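You operate a simulated robot arm through the tools that you are given. There is no shell and no other tool.

Carry out the task below with a simulated robot arm. There is one attempt and no reset: what you move stays moved.

## Task
Run the film and set the star knob so that the arm points at MID, then stop.
Fine: the green button starts it, the small red stop button stops it; shut the clear cover again. Where these are worked on the way, their far stop is far enough and under half their travel is too little: clear cover.

Only the result counts: the job must be done as asked and must still hold three seconds after the hand-in. Knocking over, shifting, dropping, spilling or breaking anything else fails it. A push-on lid holds only when it is set on centred and level and pressed home; a screw cap is set on level and turned clockwise until tight.

## Robot
A 7-joint arm with a two-finger parallel gripper, fixed in place. Base frame: the origin is at the foot of the arm, x ahead of it, y to its left, z up. Readings come in mm, rad, newtons and seconds.
With the tool pointing down near the work surface it reaches from about 100 to 620 mm from the base axis. Its first joint turns from -1.152 to 1.152 rad. Payload 1.57 kg.
The TCP is the grasp point between the finger pads, 30 mm short of the fingertips. In the tool frame z runs along the fingers and y along their closing line. The gripper opens to 80 mm. The fingers are 17 mm wide and 12 mm thick; the gripper's body (40 by 82 mm) begins 80 mm behind the TCP.
Orientation is told as [roll, pitch, yaw] about the base's x, y, z axes, in that order, counted from this pose: with the fingers straight down and closing along the base's y, the tool's x points along the base's -x, its y along +y and its z along -z.

## Interface
- The arm moves only by the tool drive_tool. Its argument "plan" is text: rows parted by semicolons, each of 7 numbers parted by spaces: the opening, from 0 (shut) to 1 (fully open), then the shift along the tool's x, y, z in mm, then the turn, a rotation vector about the tool's x, y, z in rad. In form: jaw x y z wx wy wz; .... A call has 1 to 20 rows; each row shifts and turns the commanded pose from where the row before left it, along the tool's axes as they then stand. A row lasts 0.2 s, in which the tool goes at most 50 mm and 0.15 rad; a call with a longer step from one row to the next is refused whole, and so is a gripper value outside its range. A pose out of reach is approached as far as the arm can. The call stops where the force on the tool passes 40 N (or 10 N more than at its start, if that is more) or the arm is blocked; 0.2 s more then pass. The fingers move at their own pace (about 72 mm/s each) and stop on an object; they squeeze with about 29 N. The grip force told is the motor's: it shows also when the fingers shut on nothing. Time passes only in rows, and 0.2 s behind the last, so rows that do not move let the fingers close. It gives the time, the measured TCP pose, the force on the tool (base axes), the opening and the grip force at its end, in the units of the frame above (readings bear some noise), with the torque about the TCP (base axes, N m) and any sound that the robot's microphone picked up, and new pictures: "pictures" is both (left out), scene, wrist or none.
- Cameras (640 x 400 px; columns grow to the right, rows downward): "scene" is fixed at [62, 441.3, 1418.8]; the picture's right is [-0.68, -0.73, 0.00], its down [-0.45, 0.42, -0.79] and it looks along [0.58, -0.54, -0.61] (base axes); focal length 345 px, centre (320, 200). "wrist" rides on the gripper at [72, -7, -122] in the tool frame; the picture's right is [0.09, 1.00, 0.00], its down [-0.84, 0.08, -0.54] and it looks along [-0.54, 0.05, 0.84] (tool axes); focal length 238 px, centre (320, 200). There is no depth. A picture from a camera that has moved, and an enlarged one, comes with that camera's place and axes in the base frame and with its lens.
- enlarge(camera, box): a new picture of the part [left, top, right, bottom] of that camera's present view, enlarged. No time passes.
- close_job(): hands the job in; it is judged then, once.

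Places have to be worked out from the pictures, the camera data and where the tool is seen. Open the gripper and draw the arm clear of the work before you hand the job in, unless the task says otherwise.

The tools are called after "Request:" as a command line: name --argument value ..., lists and objects as JSON in quotes. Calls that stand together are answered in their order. drive_tool: Moves the arm, as the interface text tells. Its arguments: {"type":"object","properties":{"plan":{"type":"string"},"pictures":{"type":"string","enum":["both","scene","wrist","none"]}},"required":["plan"]} The other tools are called the same way: enlarge (camera, box) takes an enlarged picture of a part of a camera's view; close_job () hands the job in.

At the start:

```text
t: 0.0
tcp_pos: [457.0, -84.8, 940.8]
orientation: [0.0, -0.002, 0.001]
contact_force: [0.3, 0.8, 0.8]
ft_torque: [0.02, -0.01, 0.01]
width: 80.2
grasp_force: 0.2
```

scene: 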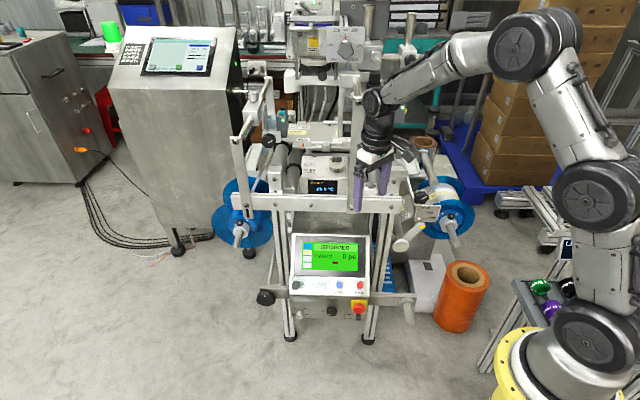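
wrist: 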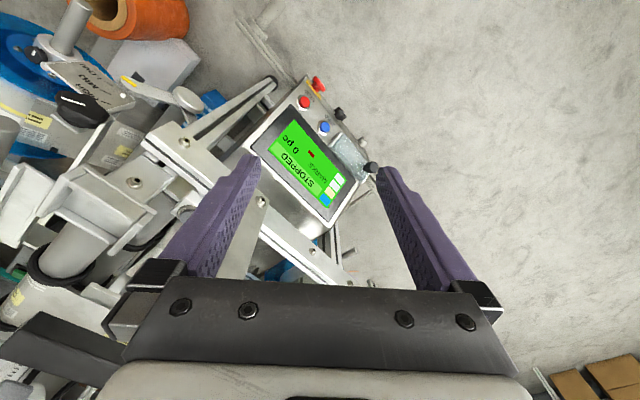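

I start by looking closely at the machine, its panel and the parts around it.

Request:
enlarge --camera "scene" --box '[250, 220, 430, 350]'

Request:
enlarge --camera "scene" --box '[220, 100, 480, 260]'

Request:
enlarge --camera "scene" --box '[230, 0, 430, 120]'

Request:
enlarge --camera "wrist" --box '[220, 60, 400, 240]'

Request:
enlarge --camera "wrist" --box '[0, 0, 240, 200]'

```text
3.08 times, centred on (340, 285) of scene
camera zoom: at [62.0, 441.3, 1418.8], right [-0.68, -0.73, 0.0], down [-0.45, 0.42, -0.79], along [0.58, -0.54, -0.61], focal length 1062 px, centre (258, -62)
```

zoom: 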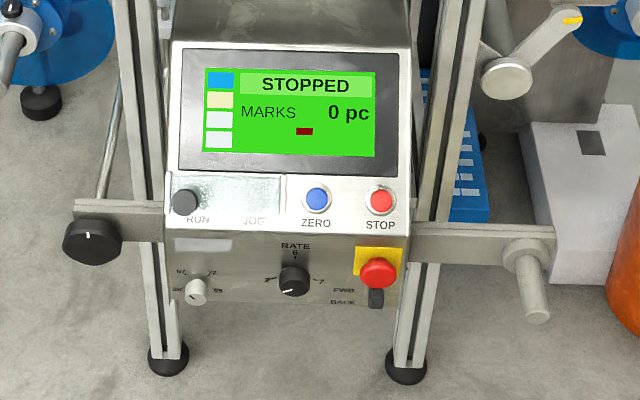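

```text
2.46 times, centred on (350, 180) of scene
camera zoom: at [62.0, 441.3, 1418.8], right [-0.68, -0.73, 0.0], down [-0.45, 0.42, -0.79], along [0.58, -0.54, -0.61], focal length 850 px, centre (246, 249)
```

zoom: 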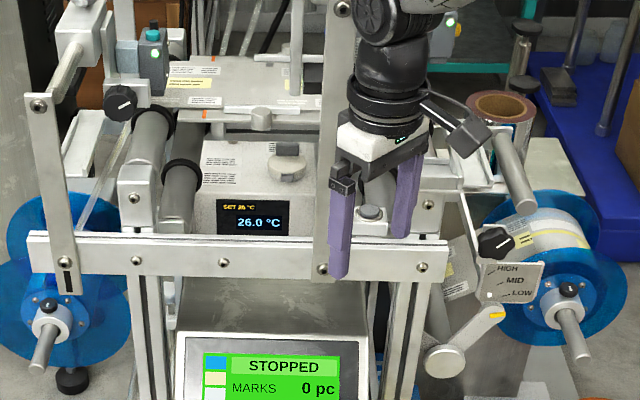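

```text
3.20 times, centred on (330, 60) of scene
camera zoom: at [62.0, 441.3, 1418.8], right [-0.68, -0.73, 0.0], down [-0.45, 0.42, -0.79], along [0.58, -0.54, -0.61], focal length 1105 px, centre (288, 648)
```

zoom: 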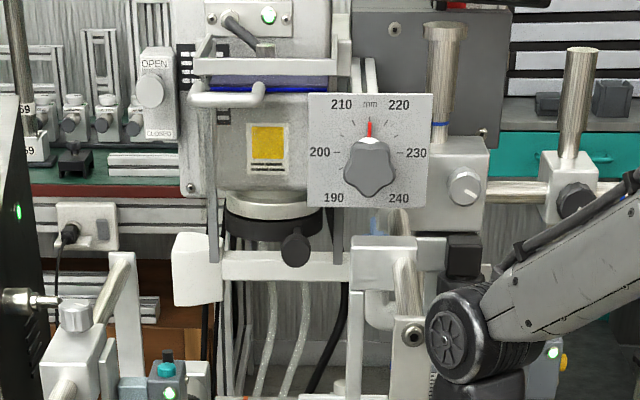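

```text
2.22 times, centred on (310, 150) of wrist
camera zoom: at [384.9, -92.2, 1064.6], right [-0.09, 1.0, 0.0], down [0.84, 0.08, 0.54], along [0.54, 0.05, -0.84], focal length 530 px, centre (342, 311)
```

zoom: 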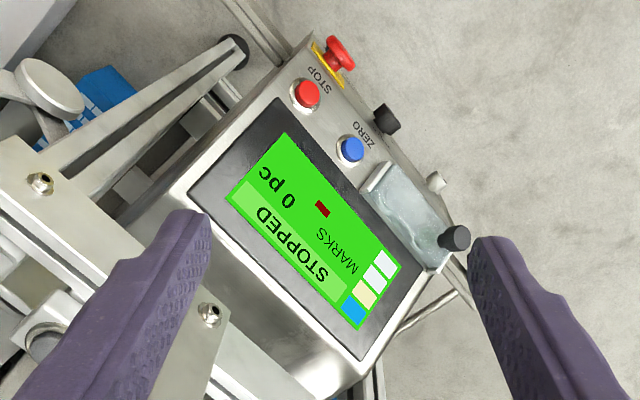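

```text
2.00 times, centred on (120, 100) of wrist
camera zoom: at [384.9, -92.2, 1064.6], right [-0.09, 1.0, 0.0], down [0.84, 0.08, 0.54], along [0.54, 0.05, -0.84], focal length 477 px, centre (720, 400)
```

zoom: 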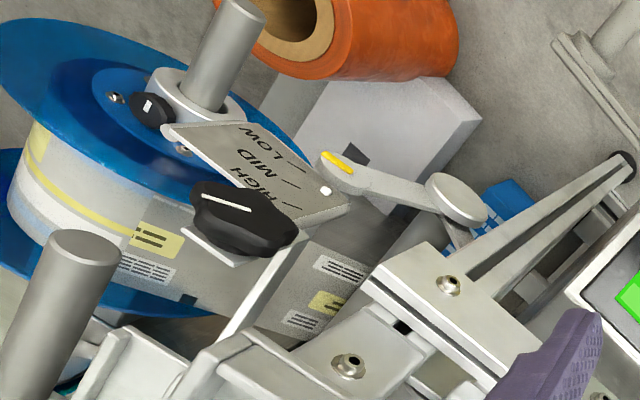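

The machine faces base (-0.7, 0.7), with the panel at about z 560 (STOP near (480,-115), ZERO near (525,-71)) and the black cover knob near (597,40,585). The star knob is near (465,-352,788). I'll lower the wrist camera toward the RUN cover for a closer look.

Request:
drive_tool --plan "1 -10 28 35 0 0 0;1 -10 28 35 0 0 0;1 -10 28 35 0 0 0;1 -10 28 35 0 0 0;1 0 0 0 0 0 0"

```text
t: 1.2
tcp_pos: [497.6, 25.1, 800.5]
orientation: [0.001, 0.001, 0.001]
contact_force: [0.2, -0.1, -0.1]
ft_torque: [0.02, -0.02, 0.01]
width: 80.0
grasp_force: 0.1
camera wrist: at [426.1, 18.8, 923.7], right [-0.09, 1.0, 0.0], down [0.84, 0.08, 0.54], along [0.54, 0.05, -0.84], focal length 238 px, centre (320, 200)
```

scene: 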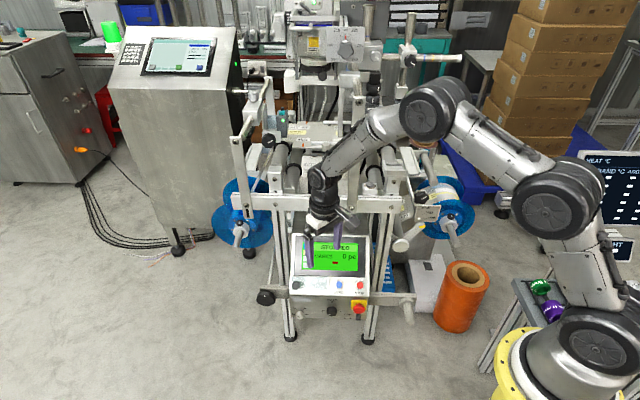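
wrist: 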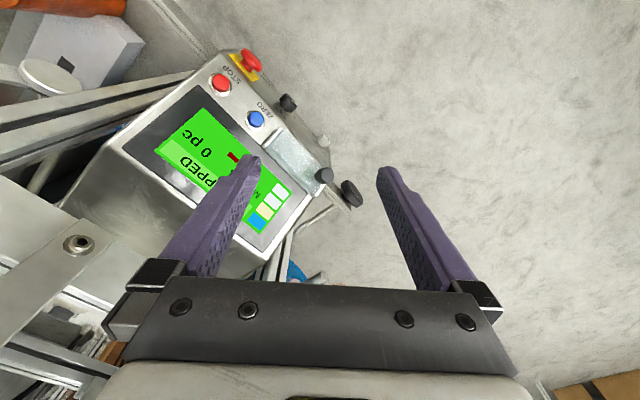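

Request:
enlarge --camera "wrist" --box '[190, 40, 380, 240]'

Request:
enlarge --camera "scene" --box '[280, 265, 380, 325]'

Request:
enlarge --camera "scene" --box '[375, 170, 485, 260]'

```text
2.00 times, centred on (285, 140) of wrist
camera zoom: at [426.1, 18.8, 923.7], right [-0.09, 1.0, 0.0], down [0.84, 0.08, 0.54], along [0.54, 0.05, -0.84], focal length 477 px, centre (390, 320)
```

zoom: 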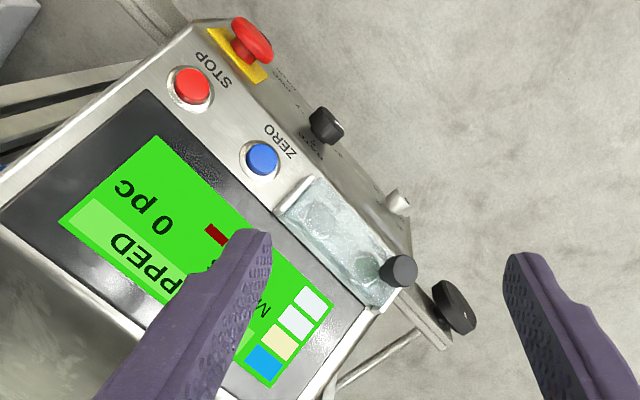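

```text
6.40 times, centred on (330, 295) of scene
camera zoom: at [62.0, 441.3, 1418.8], right [-0.68, -0.73, 0.0], down [-0.45, 0.42, -0.79], along [0.58, -0.54, -0.61], focal length 2209 px, centre (256, -408)
```

zoom: 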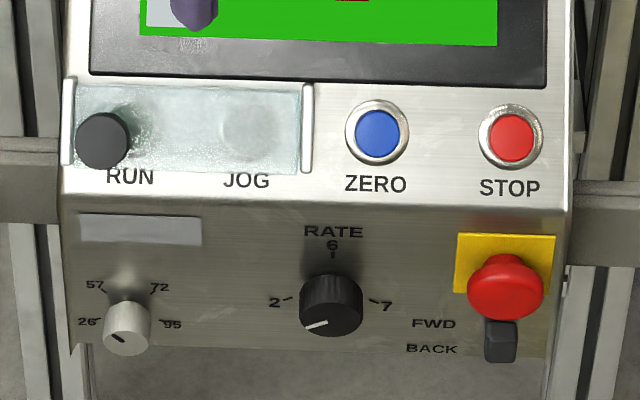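

```text
4.44 times, centred on (430, 215) of scene
camera zoom: at [62.0, 441.3, 1418.8], right [-0.68, -0.73, 0.0], down [-0.45, 0.42, -0.79], along [0.58, -0.54, -0.61], focal length 1534 px, centre (-169, 133)
```

zoom: 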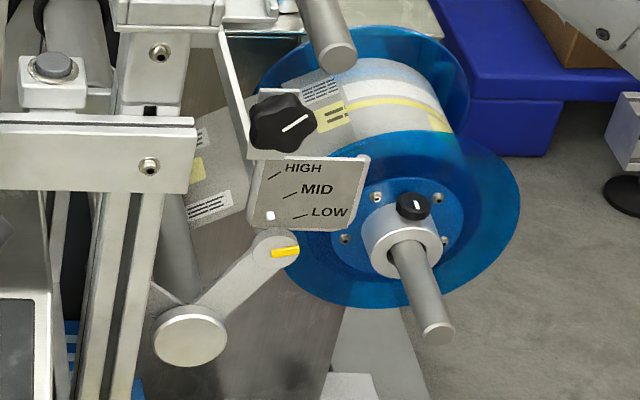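

The cover looks like a clear plate with white bars at both ends and the knob above RUN. I'll yaw the tool by 45° so the camera sits in front of the panel, then look from nearer.

Request:
drive_tool --plan "1 0 0 0 0 0 0.131;1 0 0 0 0 0 0.131;1 0 0 0 0 0 0.131;1 0 0 0 0 0 0.131;1 0 0 0 0 0 0.131;1 0 0 0 0 0 0.131;1 25 17 30 0 0 0;1 25 17 30 0 0 0;1 0 0 0 0 0 0" --pictures "both"

Request:
enlarge --camera "wrist" --box '[240, 40, 400, 160]'

```text
t: 3.2
tcp_pos: [484.6, 87.6, 738.7]
orientation: [0.0, 0.0, -0.788]
contact_force: [-0.3, 0.8, -0.1]
ft_torque: [0.0, -0.03, -0.01]
width: 80.1
grasp_force: 0.1
camera wrist: at [429.1, 133.0, 862.3], right [0.64, 0.77, 0.0], down [0.65, -0.54, 0.54], along [0.42, -0.35, -0.84], focal length 238 px, centre (320, 200)
```

scene: 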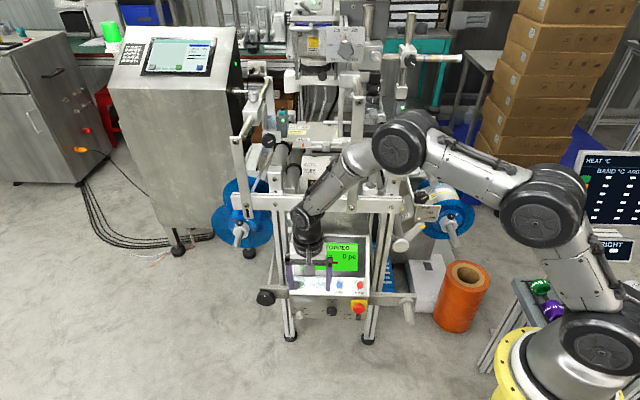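
wrist: 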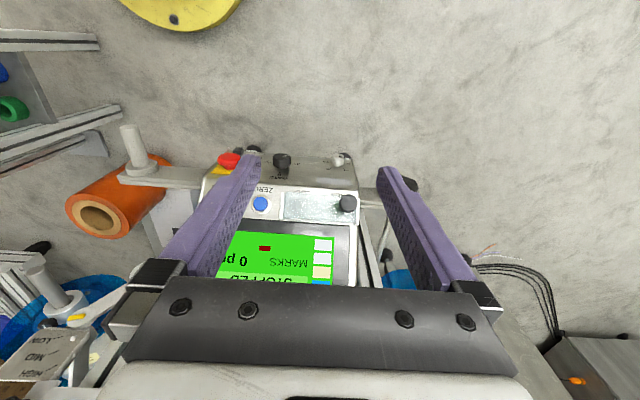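

```text
3.33 times, centred on (320, 100) of wrist
camera zoom: at [429.1, 133.0, 862.3], right [0.64, 0.77, 0.0], down [0.65, -0.54, 0.54], along [0.42, -0.35, -0.84], focal length 794 px, centre (320, 533)
```

zoom: 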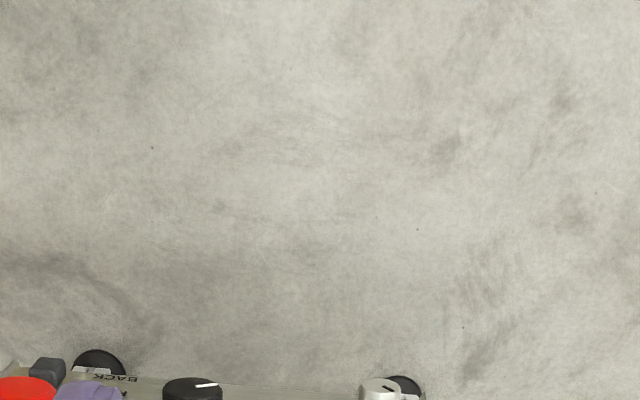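

The panel now lines up with the image. I enlarge the cover area.

Request:
enlarge --camera "wrist" --box '[230, 140, 380, 240]'

```text
4.00 times, centred on (305, 190) of wrist
camera zoom: at [429.1, 133.0, 862.3], right [0.64, 0.77, 0.0], down [0.65, -0.54, 0.54], along [0.42, -0.35, -0.84], focal length 953 px, centre (380, 240)
```

zoom: 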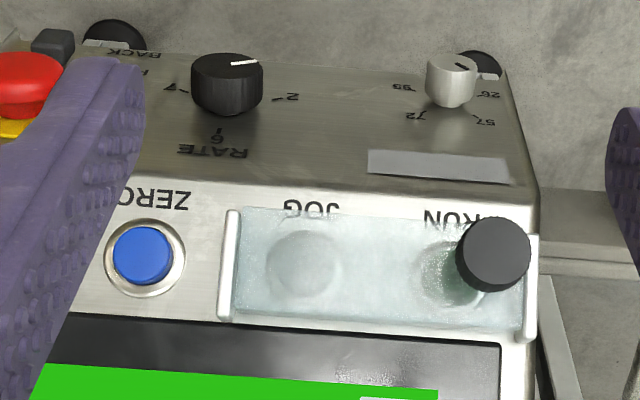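

The RUN button (greenish) shows dimly under the plate near (615,13,545); the knob top is near (603,43,572). The panel is tilted about 50°. I'll go in front of it and tilt the tool to look at the cover from lower, to learn how it moves.

Request:
drive_tool --plan "1 -3 11 39 0 0 0;1 -3 11 39 0 0 0;1 -2 11 39 0 0 0;1 -2 11 38 0 0 0;1 0 0 0 0 -0.15 0;1 0 0 0 0 -0.15 0;1 0 0 0 0 -0.15 0;1 0 0 0 0 -0.15 0;1 0 0 0 0 -0.15 0;1 0 0 0 0 0 0"

Request:
enlarge --camera "wrist" --box '[210, 100, 410, 240]'

```text
t: 5.4
tcp_pos: [524.0, 110.4, 586.4]
orientation: [0.001, -0.752, -0.788]
contact_force: [0.5, -0.6, 0.6]
ft_torque: [-0.01, 0.0, -0.01]
width: 80.1
grasp_force: 0.1
camera wrist: at [423.2, 201.3, 628.1], right [0.66, 0.75, -0.06], down [0.22, -0.12, 0.97], along [0.72, -0.65, -0.25], focal length 238 px, centre (320, 200)
```

scene: 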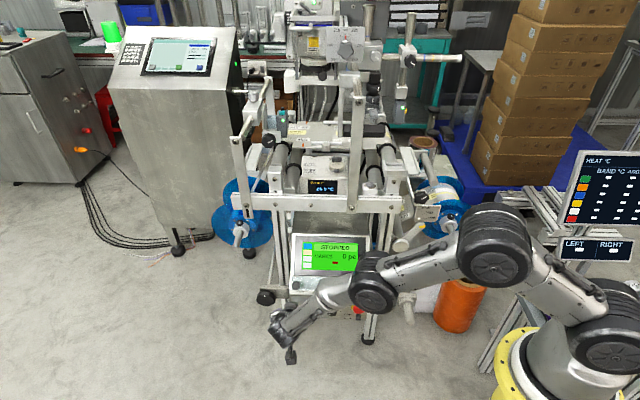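
wrist: 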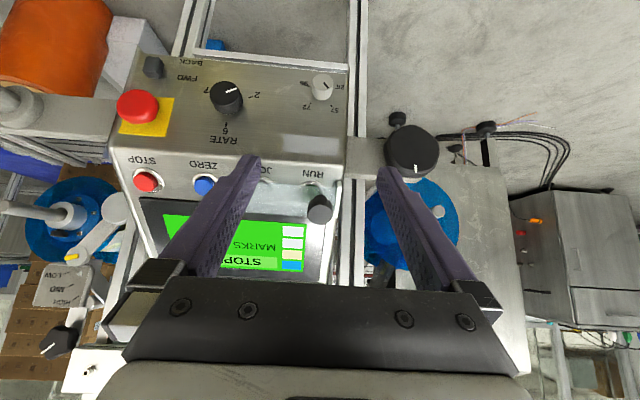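

```text
2.86 times, centred on (310, 170) of wrist
camera zoom: at [423.2, 201.3, 628.1], right [0.66, 0.75, -0.06], down [0.22, -0.12, 0.97], along [0.72, -0.65, -0.25], focal length 681 px, centre (349, 286)
```

zoom: 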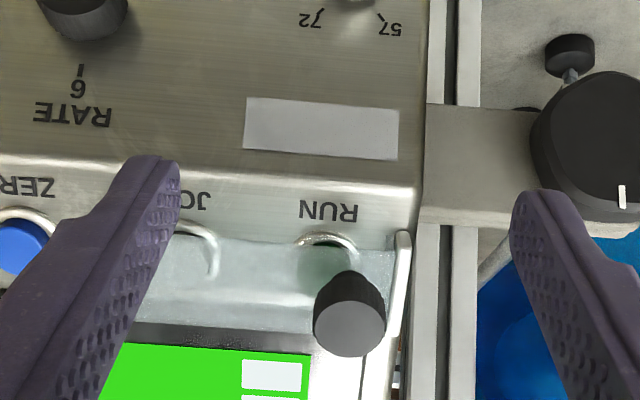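

From the lower angle the clear plate stands off the panel, over the button rings. I'll shift along the row to see the other end of the plate.

Request:
drive_tool --plan "1 0 -40 0 0 0 0;1 0 -30 0 0 0 0;1 0 0 0 0 0 0" --pictures "wrist"

Request:
enlarge --camera "wrist" --box '[230, 120, 430, 260]'

```text
t: 6.2
tcp_pos: [474.2, 59.2, 585.6]
orientation: [-0.001, -0.751, -0.787]
contact_force: [-0.7, -0.2, -0.2]
ft_torque: [-0.04, 0.0, 0.01]
width: 80.0
grasp_force: 0.0
camera wrist: at [373.1, 150.9, 628.0], right [0.66, 0.75, -0.06], down [0.23, -0.12, 0.97], along [0.72, -0.65, -0.25], focal length 238 px, centre (320, 200)
```

wrist: 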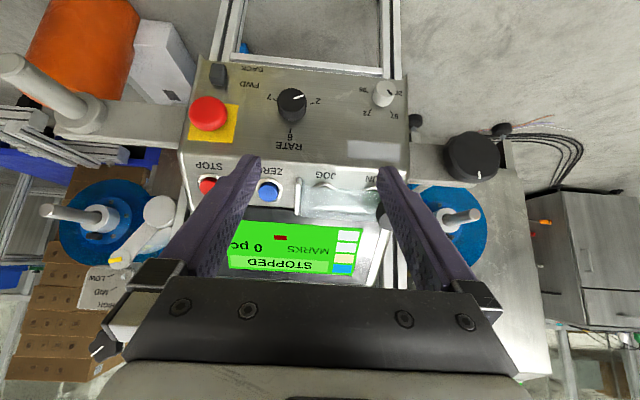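

```text
2.86 times, centred on (330, 190) of wrist
camera zoom: at [373.1, 150.9, 628.0], right [0.66, 0.75, -0.06], down [0.23, -0.12, 0.97], along [0.72, -0.65, -0.25], focal length 681 px, centre (291, 229)
```

zoom: 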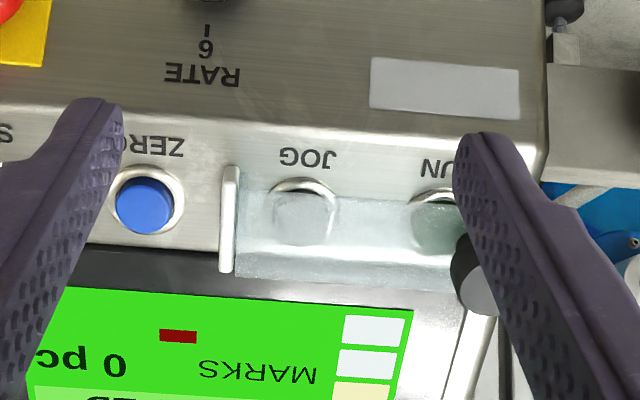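

The bars stand at the two short ends, and the knob sits at the RUN end, centred across the plate. So it either hinges at the ZERO-side bar or slides along the row. I'll turn the tool square to the panel with the fingers closing up and down the slope, so the knob could pivot in the grip.

Request:
drive_tool --plan "1 0 0 0 0 -0.0875 0;1 0 0 0 0 -0.0875 0;1 0 0 0 0 0 -0.143;1 0 0 0 0 0 -0.143;1 0 0 0 0 0 -0.143;1 0 0 0 0 0 -0.143;1 0 0 0 0 0 -0.143;1 0 0 0 0 0 -0.143;1 0 0 0 0 0 -0.143;1 0 0 0 0 0 -0.143;1 0 0 0 0 0 -0.143;1 0 0 0 0 0 -0.143;1 0 0 0 0 0 -0.141;1 0 0 0 0 0 0"

```text
t: 9.2
tcp_pos: [473.8, 60.3, 587.4]
orientation: [-0.923, 0.003, 0.786]
contact_force: [0.3, -0.1, -0.1]
ft_torque: [-0.01, 0.01, -0.01]
width: 79.8
grasp_force: 0.1
camera wrist: at [357.0, 75.4, 667.1], right [-0.49, 0.36, -0.79], down [0.25, 0.93, 0.26], along [0.83, -0.07, -0.55], focal length 238 px, centre (320, 200)
```

scene: 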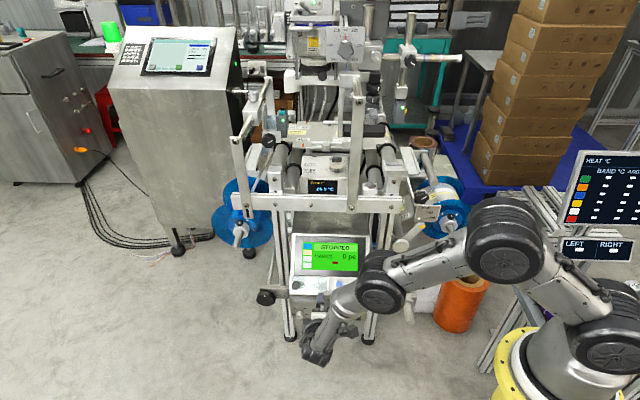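
wrist: 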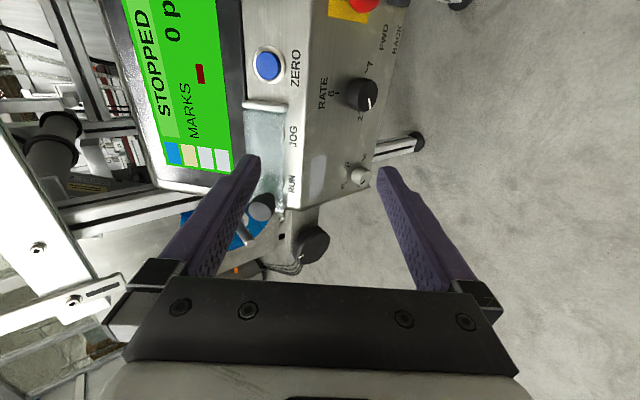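

The tool is now square to the panel. I move to about 60 mm off the knob, in line with it.

Request:
drive_tool --plan "1 -26 -18 1 0 0 0;1 -26 -18 1 0 0 0;1 -26 -17 1 0 0 0;1 0 0 0 0 0 0"

Request:
enlarge --camera "wrist" --box '[220, 60, 420, 260]'

```text
t: 10.2
tcp_pos: [555.0, 91.9, 628.0]
orientation: [-0.927, 0.001, 0.784]
contact_force: [0.8, -0.8, 0.0]
ft_torque: [-0.03, 0.01, 0.06]
width: 80.1
grasp_force: 0.2
camera wrist: at [437.1, 106.7, 709.0], right [-0.49, 0.36, -0.79], down [0.25, 0.93, 0.26], along [0.83, -0.07, -0.55], focal length 238 px, centre (320, 200)
```

scene: 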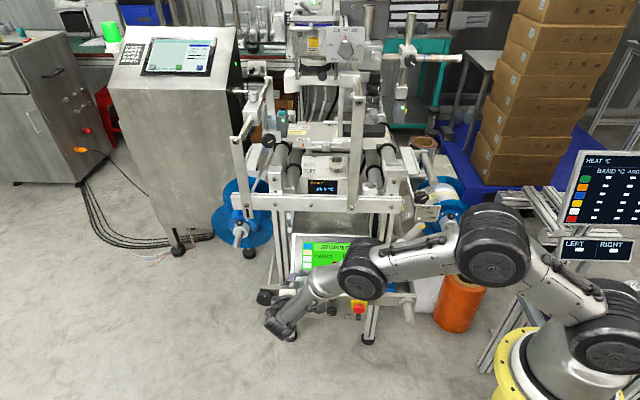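
wrist: 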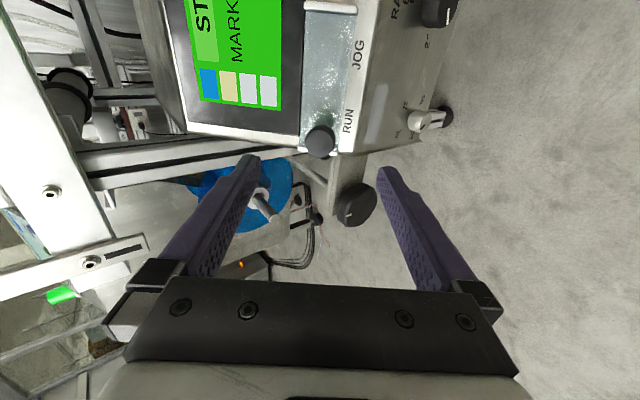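

```text
2.00 times, centred on (320, 160) of wrist
camera zoom: at [437.1, 106.7, 709.0], right [-0.49, 0.36, -0.79], down [0.25, 0.93, 0.26], along [0.83, -0.07, -0.55], focal length 477 px, centre (320, 280)
```

zoom: 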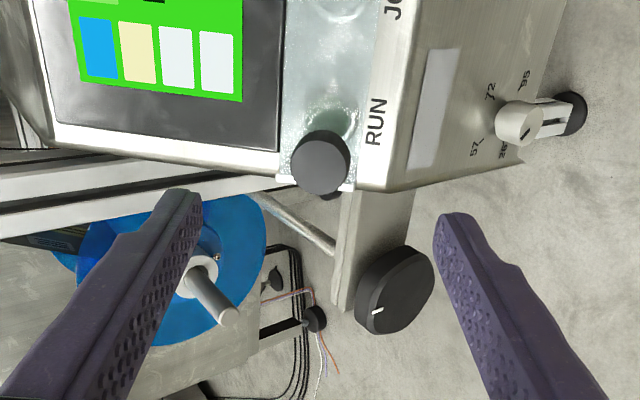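

The knob sits about 3–4 mm to +x of the tool axis and on centre in y. I'll advance 58 mm along the approach and close on it.

Request:
drive_tool --plan "1 1 0 15 0 0 0;1 1 0 15 0 0 0;1 1 0 15 0 0 0;1 0 0 13 0 0 0;1 0 0 0 0 0 0" --pictures "wrist"

Request:
enlarge --camera "wrist" --box '[220, 100, 420, 300]'

```text
t: 11.4
tcp_pos: [583.6, 57.5, 592.7]
orientation: [-0.927, 0.0, 0.782]
contact_force: [-0.4, -0.1, -0.5]
ft_torque: [0.01, 0.01, -0.03]
width: 79.6
grasp_force: 0.1
camera wrist: at [467.2, 71.9, 672.2], right [-0.49, 0.36, -0.79], down [0.25, 0.93, 0.26], along [0.83, -0.07, -0.55], focal length 238 px, centre (320, 200)
```

wrist: 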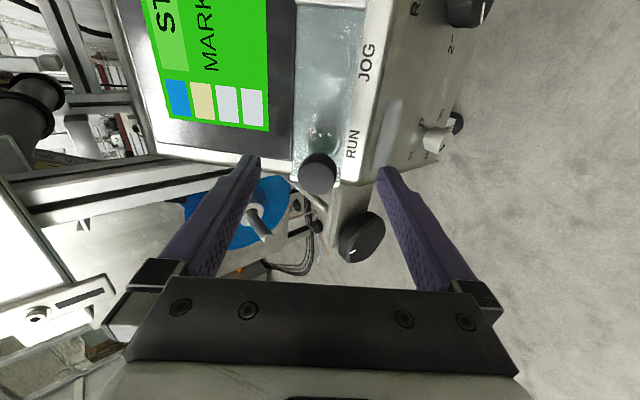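

```text
2.00 times, centred on (320, 200) of wrist
camera zoom: at [467.2, 71.9, 672.2], right [-0.49, 0.36, -0.79], down [0.25, 0.93, 0.26], along [0.83, -0.07, -0.55], focal length 477 px, centre (320, 200)
```

zoom: 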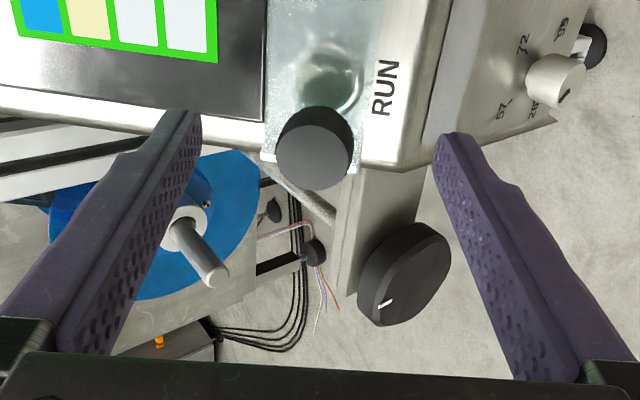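

The knob face lies about 18 mm ahead of the TCP, 3 mm to -y, so the finger ends overlap it by about 12 mm. I shift 3 mm and close.

Request:
drive_tool --plan "1 0 -3 2 0 0 0;0.5 0 0 0 0 0 0;0.1 0 0 0 0 0 0;0.1 0 0 0 0 0 0;0.1 0 0 0 0 0 0" --pictures "wrist"

Request:
enlarge --camera "wrist" --box '[220, 60, 420, 260]'

```text
t: 12.6
tcp_pos: [586.8, 54.8, 593.6]
orientation: [-0.924, 0.0, 0.785]
contact_force: [1.6, 1.2, -2.2]
ft_torque: [0.37, 0.35, 0.03]
width: 26.9
grasp_force: 37.3
camera wrist: at [469.1, 69.9, 673.2], right [-0.49, 0.36, -0.79], down [0.25, 0.93, 0.27], along [0.83, -0.07, -0.55], focal length 238 px, centre (320, 200)
```

wrist: 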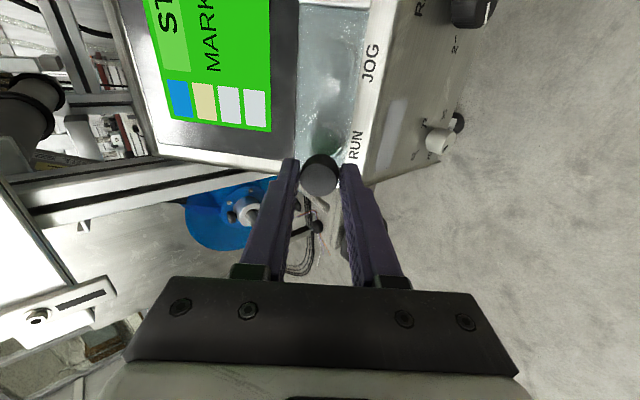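

```text
2.00 times, centred on (320, 160) of wrist
camera zoom: at [469.1, 69.9, 673.2], right [-0.49, 0.36, -0.79], down [0.25, 0.93, 0.27], along [0.83, -0.07, -0.55], focal length 477 px, centre (320, 280)
```

zoom: 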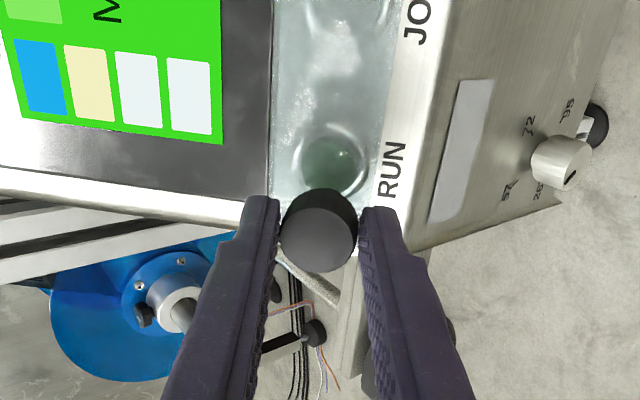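

The knob is held (26.9 mm wide). I test by pulling 4 mm straight out to see if it lifts freely.

Request:
drive_tool --plan "0.1 0 0 -2 0 0 0;0.1 0 0 -3 0 0 0;0.1 0 0 0 0 0 0" --pictures "wrist"

Request:
enlarge --camera "wrist" --box '[220, 60, 420, 260]'

```text
t: 13.4
tcp_pos: [583.1, 56.3, 595.5]
orientation: [-0.923, 0.002, 0.782]
contact_force: [17.9, -10.4, -20.9]
ft_torque: [0.39, 0.29, 0.07]
width: 26.5
grasp_force: 37.4
camera wrist: at [466.8, 71.4, 675.7], right [-0.49, 0.36, -0.79], down [0.26, 0.93, 0.26], along [0.83, -0.07, -0.55], focal length 238 px, centre (320, 200)
```

wrist: 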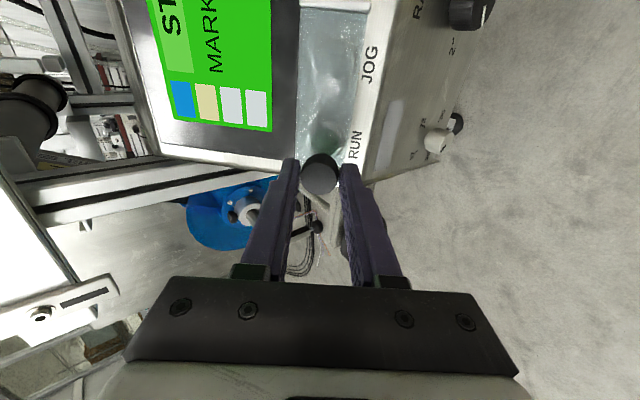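

```text
2.00 times, centred on (320, 160) of wrist
camera zoom: at [466.8, 71.4, 675.7], right [-0.49, 0.36, -0.79], down [0.26, 0.93, 0.26], along [0.83, -0.07, -0.55], focal length 477 px, centre (320, 280)
```

zoom: 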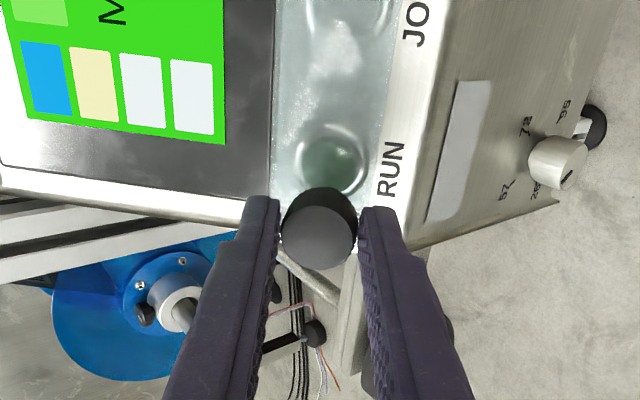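

Pulling out is resisted at about 29 N with little movement, so it isn't a free lift. I relax and test a sideways slide toward ZERO (+x).

Request:
drive_tool --plan "0.1 0 0 2 0 0 0;0.1 0 0 3 0 0 0;0.1 2 0 0 0 0 0;0.1 3 0 0 0 0 0;0.1 0 0 0 0 0 0" --pictures "none"

```text
t: 14.0
tcp_pos: [585.3, 57.9, 594.2]
orientation: [-0.929, 0.004, 0.782]
contact_force: [-9.9, 3.7, 8.2]
ft_torque: [0.19, 0.35, -0.21]
width: 26.8
grasp_force: 37.3
stopped in row 2: the force on the tool passed its limit at 40 N (the readings are from after the stop); the commanded pose is now the measured one
```

The push-back tripped the force limit; I look at what changed.

Request:
drive_tool --plan "0.1 0 0 0 0 0 0" --pictures "wrist"

Request:
enlarge --camera "wrist" --box '[250, 60, 390, 200]'

```text
t: 14.4
tcp_pos: [584.4, 56.3, 594.3]
orientation: [-0.928, 0.006, 0.783]
contact_force: [-13.1, 5.1, 11.5]
ft_torque: [0.19, 0.44, -0.18]
width: 26.5
grasp_force: 37.7
camera wrist: at [467.2, 72.3, 674.6], right [-0.49, 0.36, -0.8], down [0.26, 0.93, 0.26], along [0.83, -0.08, -0.55], focal length 238 px, centre (320, 200)
```

wrist: 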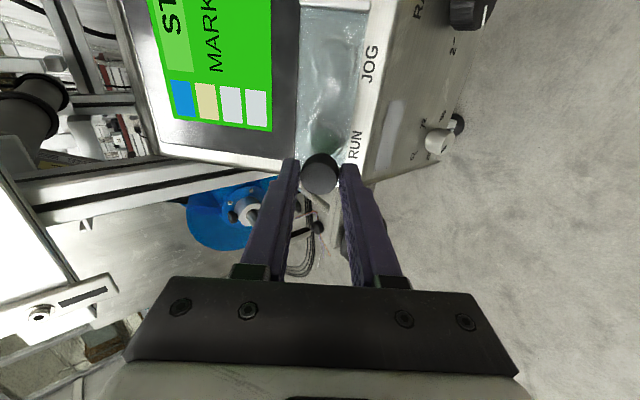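

```text
2.86 times, centred on (320, 130) of wrist
camera zoom: at [467.2, 72.3, 674.6], right [-0.49, 0.36, -0.8], down [0.26, 0.93, 0.26], along [0.83, -0.08, -0.55], focal length 681 px, centre (320, 400)
```

zoom: 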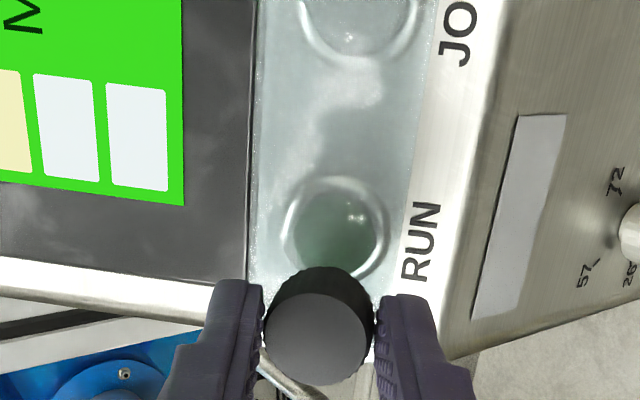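

The RUN button shows clearly green under the plate. I now try sliding toward ZERO (+x) in small steps.

Request:
drive_tool --plan "0.1 2 0 -1 0 0 0;0.1 2 0 0 0 0 0;0.1 3 0 0 0 0 0;0.1 0 0 0 0 0 0" --pictures "none"

```text
t: 15.4
tcp_pos: [582.7, 55.5, 598.0]
orientation: [-0.929, -0.004, 0.787]
contact_force: [25.2, 15.2, -8.9]
ft_torque: [0.59, 0.04, 0.6]
width: 26.3
grasp_force: 37.6
```

Sliding toward ZERO is resisted too (about 29 N). I back that off and test the opposite way, toward the panel's left edge (-x).

Request:
drive_tool --plan "0.1 -3 0 0 0 0 0;0.1 -4 0 0 0 0 0;0.1 0 0 0 0 0 0;0.1 -3 0 0 0 0 0;0.1 -3 0 0 0 0 0;0.1 0 0 0 0 0 0" --pictures "wrist"

Request:
enlarge --camera "wrist" --box '[250, 60, 390, 200]'

```text
t: 16.1
tcp_pos: [581.8, 57.2, 594.4]
orientation: [-0.929, 0.011, 0.777]
contact_force: [-9.2, 1.1, 8.0]
ft_torque: [0.18, 0.23, -0.13]
width: 26.5
grasp_force: 38.1
stopped in row 3: the force on the tool passed its limit at 41 N (the readings are from after the stop); the commanded pose is now the measured one
camera wrist: at [465.2, 73.1, 674.9], right [-0.49, 0.35, -0.8], down [0.26, 0.93, 0.25], along [0.83, -0.09, -0.55], focal length 238 px, centre (320, 200)
```

wrist: 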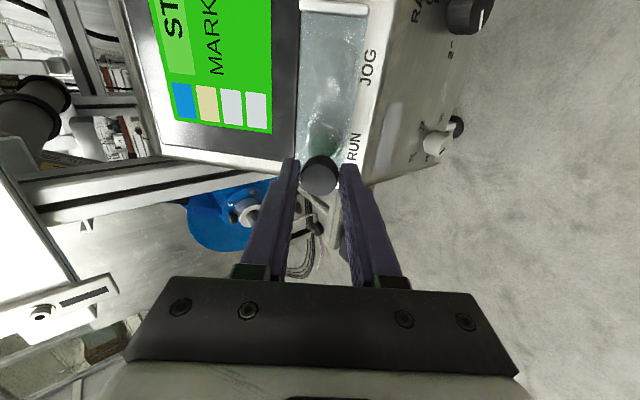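

```text
2.86 times, centred on (320, 130) of wrist
camera zoom: at [465.2, 73.1, 674.9], right [-0.49, 0.35, -0.8], down [0.26, 0.93, 0.25], along [0.83, -0.09, -0.55], focal length 681 px, centre (320, 400)
```

zoom: 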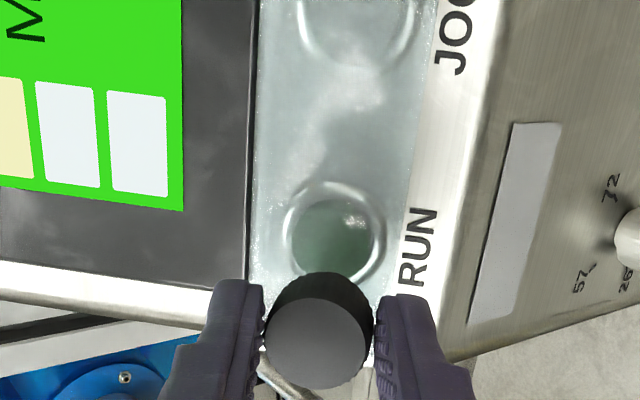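

Both row directions and straight pulling are resisted, so the plate's end bars may be side rails for a slide up or down the slope. I test a move up the slope (-y), then judge by force.

Request:
drive_tool --plan "0.1 0 -2 0 0 0 0;0.1 0 -2 0 0 0 0;0.1 0 -2 0 0 0 0;0.1 0 0 0 0 0 0" --pictures "none"

```text
t: 17.1
tcp_pos: [584.3, 53.0, 599.4]
orientation: [-0.931, 0.011, 0.777]
contact_force: [-4.3, -0.9, 1.9]
ft_torque: [0.31, 0.34, 0.02]
width: 26.6
grasp_force: 37.3
```

It moves freely up the slope: about 7 mm with under 5 N. I carry on in that direction and watch the other force components.

Request:
drive_tool --plan "0.1 0 -3 0 0 0 0;0.1 0 -3 0 0 0 0;0.1 0 -3 0 0 0 0;0.1 0 0 0 0 0 0" --pictures "wrist"

Request:
enlarge --camera "wrist" --box '[230, 40, 400, 210]'

```text
t: 18.1
tcp_pos: [588.7, 49.5, 606.0]
orientation: [-0.931, 0.011, 0.778]
contact_force: [16.9, -8.0, -19.4]
ft_torque: [0.38, 0.25, 0.1]
width: 26.3
grasp_force: 37.2
camera wrist: at [472.3, 65.8, 686.5], right [-0.49, 0.35, -0.8], down [0.26, 0.93, 0.25], along [0.83, -0.08, -0.55], focal length 238 px, centre (320, 200)
```

wrist: 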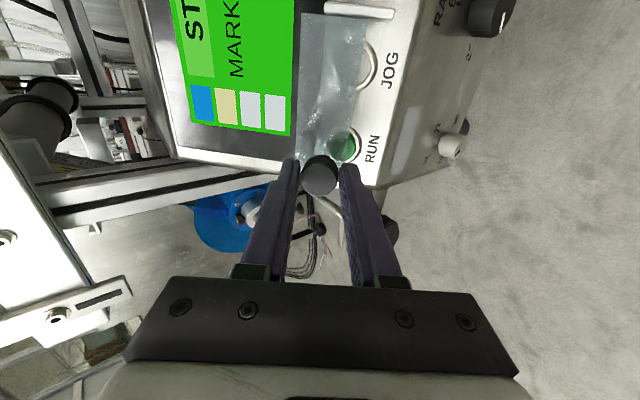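

```text
2.35 times, centred on (315, 125) of wrist
camera zoom: at [472.3, 65.8, 686.5], right [-0.49, 0.35, -0.8], down [0.26, 0.93, 0.25], along [0.83, -0.08, -0.55], focal length 561 px, centre (332, 376)
```

zoom: 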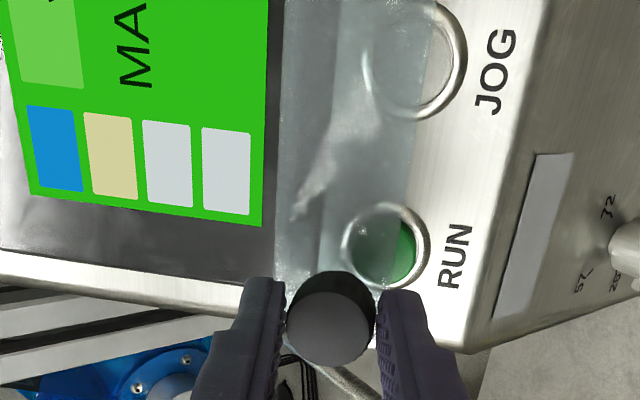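

The plate slides up the slope, and the green button is coming clear. The rails' slope differs a little from my tool's, so the tool is pulling outward; I add inward motion as I continue.

Request:
drive_tool --plan "0.1 0 0 2 0 0 0;0.1 0 0 1.5 0 0 0;0.1 0 -3 1 0 0 0;0.1 0 -3 1 0 0 0;0.1 0 0 0 0 0 0" --pictures "none"

```text
t: 18.9
tcp_pos: [589.6, 47.7, 608.1]
orientation: [-0.936, 0.012, 0.776]
contact_force: [-8.3, 3.2, 8.0]
ft_torque: [0.11, 0.29, -0.23]
width: 26.2
grasp_force: 37.6
stopped in row 3: the force on the tool passed its limit at 40 N (the readings are from after the stop); the commanded pose is now the measured one
```

Stiffness is higher than I thought; the rails slope roughly 12° less than my tool axis. I continue with about 0.2 mm inward per mm of slide.

Request:
drive_tool --plan "0.1 0 -3 0 0 0 0;0.1 0 -3 0.5 0 0 0;0.1 0 -3 0.6 0 0 0;0.1 0 -3 0.6 0 0 0;0.1 0 0 0 0 0 0" --pictures "none"

```text
t: 20.1
tcp_pos: [595.5, 42.2, 616.6]
orientation: [-0.938, 0.012, 0.777]
contact_force: [-21.2, 6.7, 19.0]
ft_torque: [0.0, 0.37, -0.27]
width: 26.6
grasp_force: 37.2
```

The residual is now inward (27 N), so the slope mismatch is less. I ease out 1.2 mm and continue nearly straight along y.

Request:
drive_tool --plan "0.1 0 -2 -1.2 0 0 0;0.1 0 -3 0 0 0 0;0.1 0 -3 0.2 0 0 0;0.1 0 -3 0.2 0 0 0;0.1 0 0 0 0 0 0" --pictures "wrist"

Request:
enlarge --camera "wrist" --box '[230, 40, 400, 210]'

```text
t: 21.3
tcp_pos: [601.6, 37.4, 624.1]
orientation: [-0.933, 0.013, 0.774]
contact_force: [17.4, -7.6, -19.5]
ft_torque: [0.4, 0.23, 0.14]
width: 26.4
grasp_force: 37.0
camera wrist: at [484.0, 54.7, 704.3], right [-0.49, 0.35, -0.8], down [0.26, 0.93, 0.25], along [0.83, -0.09, -0.55], focal length 238 px, centre (320, 200)
```

wrist: 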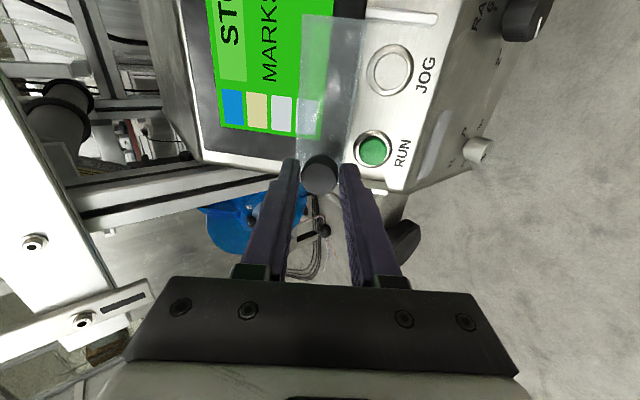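

```text
2.35 times, centred on (315, 125) of wrist
camera zoom: at [484.0, 54.7, 704.3], right [-0.49, 0.35, -0.8], down [0.26, 0.93, 0.25], along [0.83, -0.09, -0.55], focal length 561 px, centre (332, 376)
```

zoom: 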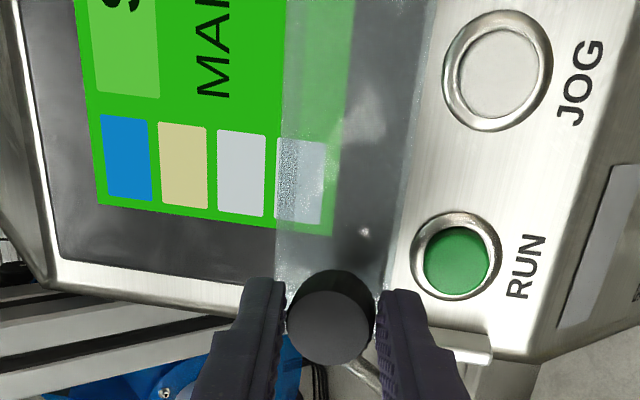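

The green button is fully clear after about 39 mm of slide. I continue toward the far stop, easing inward 1.5 mm.

Request:
drive_tool --plan "0.1 0 0 1.3 0 0 0;0.1 0 -3 0.3 0 0 0;0.1 0 -3 0.3 0 0 0;0.1 0 0 0 0 0 0" --pictures "none"

```text
t: 22.3
tcp_pos: [603.6, 33.5, 629.5]
orientation: [-0.935, 0.013, 0.776]
contact_force: [-8.3, -1.8, 6.4]
ft_torque: [-0.14, 0.41, -0.42]
width: 26.2
grasp_force: 37.5
```

It still moves freely. I keep going.

Request:
drive_tool --plan "0.1 0 -3 0.2 0 0 0;0.1 0 -3 0.3 0 0 0;0.1 0 -3 0.3 0 0 0;0.1 0 0 0 0 0 0" --pictures "none"

```text
t: 23.3
tcp_pos: [605.4, 33.0, 630.5]
orientation: [-0.924, 0.018, 0.783]
contact_force: [-18.9, 23.0, -15.5]
ft_torque: [0.67, 0.87, 0.1]
width: 25.9
grasp_force: 37.4
```

Resistance of 30 N against further motion shows the far stop, at about 47 mm. I relax, release the knob and see whether the plate stays up.

Request:
drive_tool --plan "0.1 0 3 0 0 0 0;0.1 0 2.5 0 0 0 0;0.3 0 0 0 0 0 0;0.6 0 0 0 0 0 0;1 0 0 0 0 0 0;1 0 0 0 0 0 0;1 0 0 0 0 0 0" --pictures "both"

Request:
enlarge --camera "wrist" --box '[230, 40, 430, 240]'

```text
t: 24.9
tcp_pos: [606.7, 33.0, 632.1]
orientation: [-0.936, 0.012, 0.776]
contact_force: [-0.2, 0.3, 0.1]
ft_torque: [-0.01, 0.0, -0.02]
width: 80.3
grasp_force: 0.0
camera wrist: at [489.6, 49.7, 711.3], right [-0.49, 0.35, -0.8], down [0.26, 0.93, 0.25], along [0.83, -0.09, -0.55], focal length 238 px, centre (320, 200)
```

scene: 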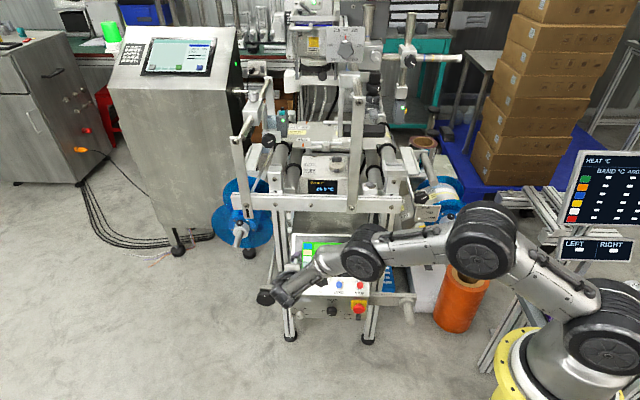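
wrist: 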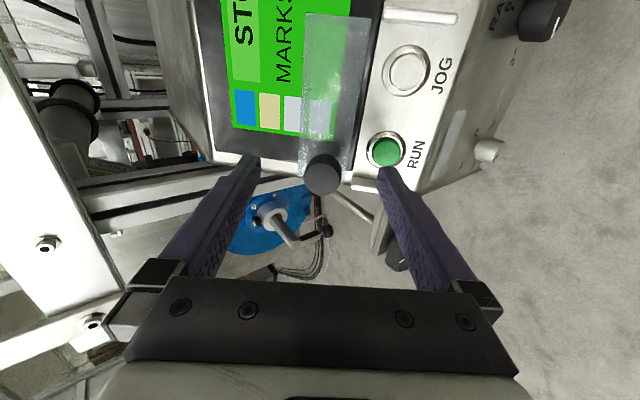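

```text
2.00 times, centred on (330, 140) of wrist
camera zoom: at [489.6, 49.7, 711.3], right [-0.49, 0.35, -0.8], down [0.26, 0.93, 0.25], along [0.83, -0.09, -0.55], focal length 477 px, centre (300, 320)
```

zoom: 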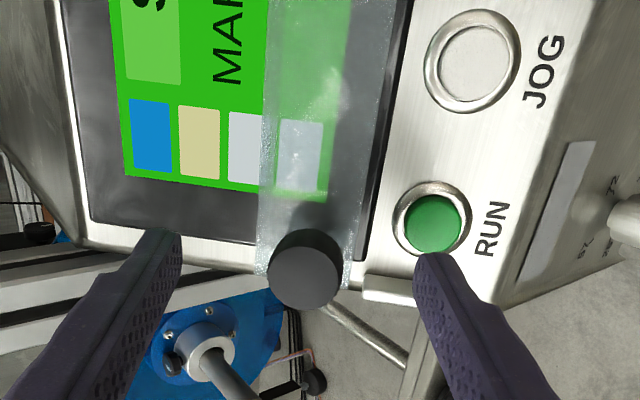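

The cover stays up. RUN's cap is about (4, 55, 63) in the tool frame, so with the gripper open the lower finger can press it alone. I line that finger up and approach to a few mm away.

Request:
drive_tool --plan "1 4 9 0 0 0 0;1 0 0 12 0 0 0;1 0 0 12 0 0 0;1 0 0 0 0 0 0" --pictures "wrist"

Request:
enlarge --camera "wrist" --box '[230, 60, 430, 260]'

```text
t: 25.9
tcp_pos: [614.6, 18.7, 610.0]
orientation: [-0.936, 0.011, 0.774]
contact_force: [0.3, -0.3, 0.2]
ft_torque: [0.05, -0.01, -0.02]
width: 80.1
grasp_force: 0.1
camera wrist: at [497.9, 36.8, 690.5], right [-0.49, 0.35, -0.8], down [0.26, 0.93, 0.25], along [0.83, -0.09, -0.55], focal length 238 px, centre (320, 200)
```

wrist: 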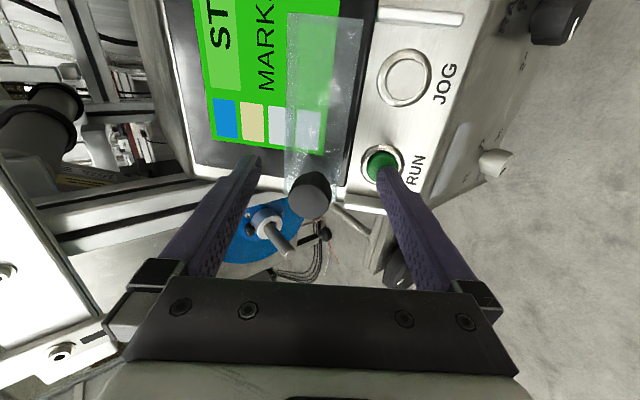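

```text
2.00 times, centred on (330, 160) of wrist
camera zoom: at [497.9, 36.8, 690.5], right [-0.49, 0.35, -0.8], down [0.26, 0.93, 0.25], along [0.83, -0.09, -0.55], focal length 477 px, centre (300, 280)
```

zoom: 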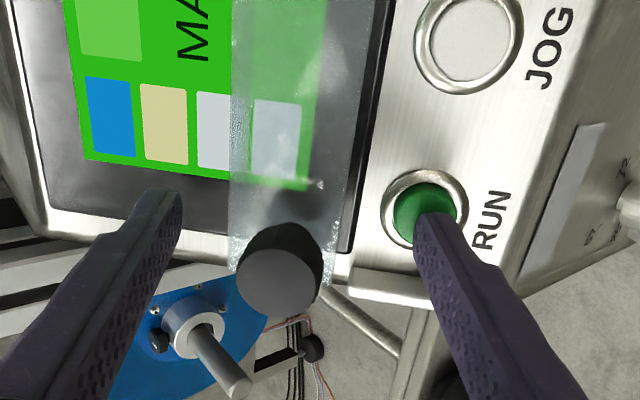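

The lower finger's end is over the green cap. I press in along the approach in small steps.

Request:
drive_tool --plan "1 1 0 3 0 0 0;1 0 0 2 0 0 0;1 0 0 2 0 0 0;1 0 0 0 0 0 0" --pictures "wrist"

```text
t: 26.9
tcp_pos: [617.6, 13.9, 606.1]
orientation: [-0.936, 0.01, 0.776]
contact_force: [-5.8, 9.8, 8.1]
ft_torque: [0.63, 0.39, 0.05]
width: 79.6
grasp_force: 0.0
heard: click
camera wrist: at [500.4, 32.1, 686.2], right [-0.49, 0.35, -0.8], down [0.26, 0.93, 0.25], along [0.83, -0.09, -0.55], focal length 238 px, centre (320, 200)
```

wrist: 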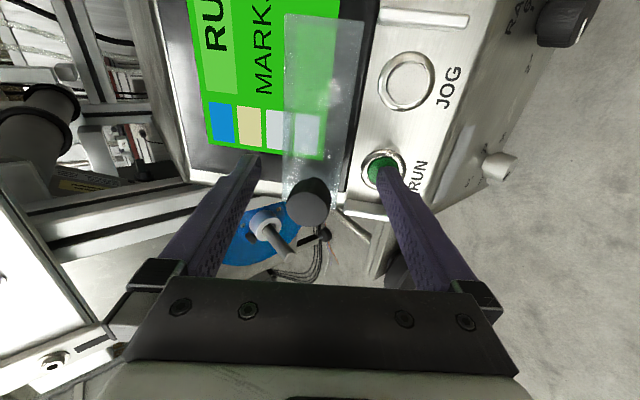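

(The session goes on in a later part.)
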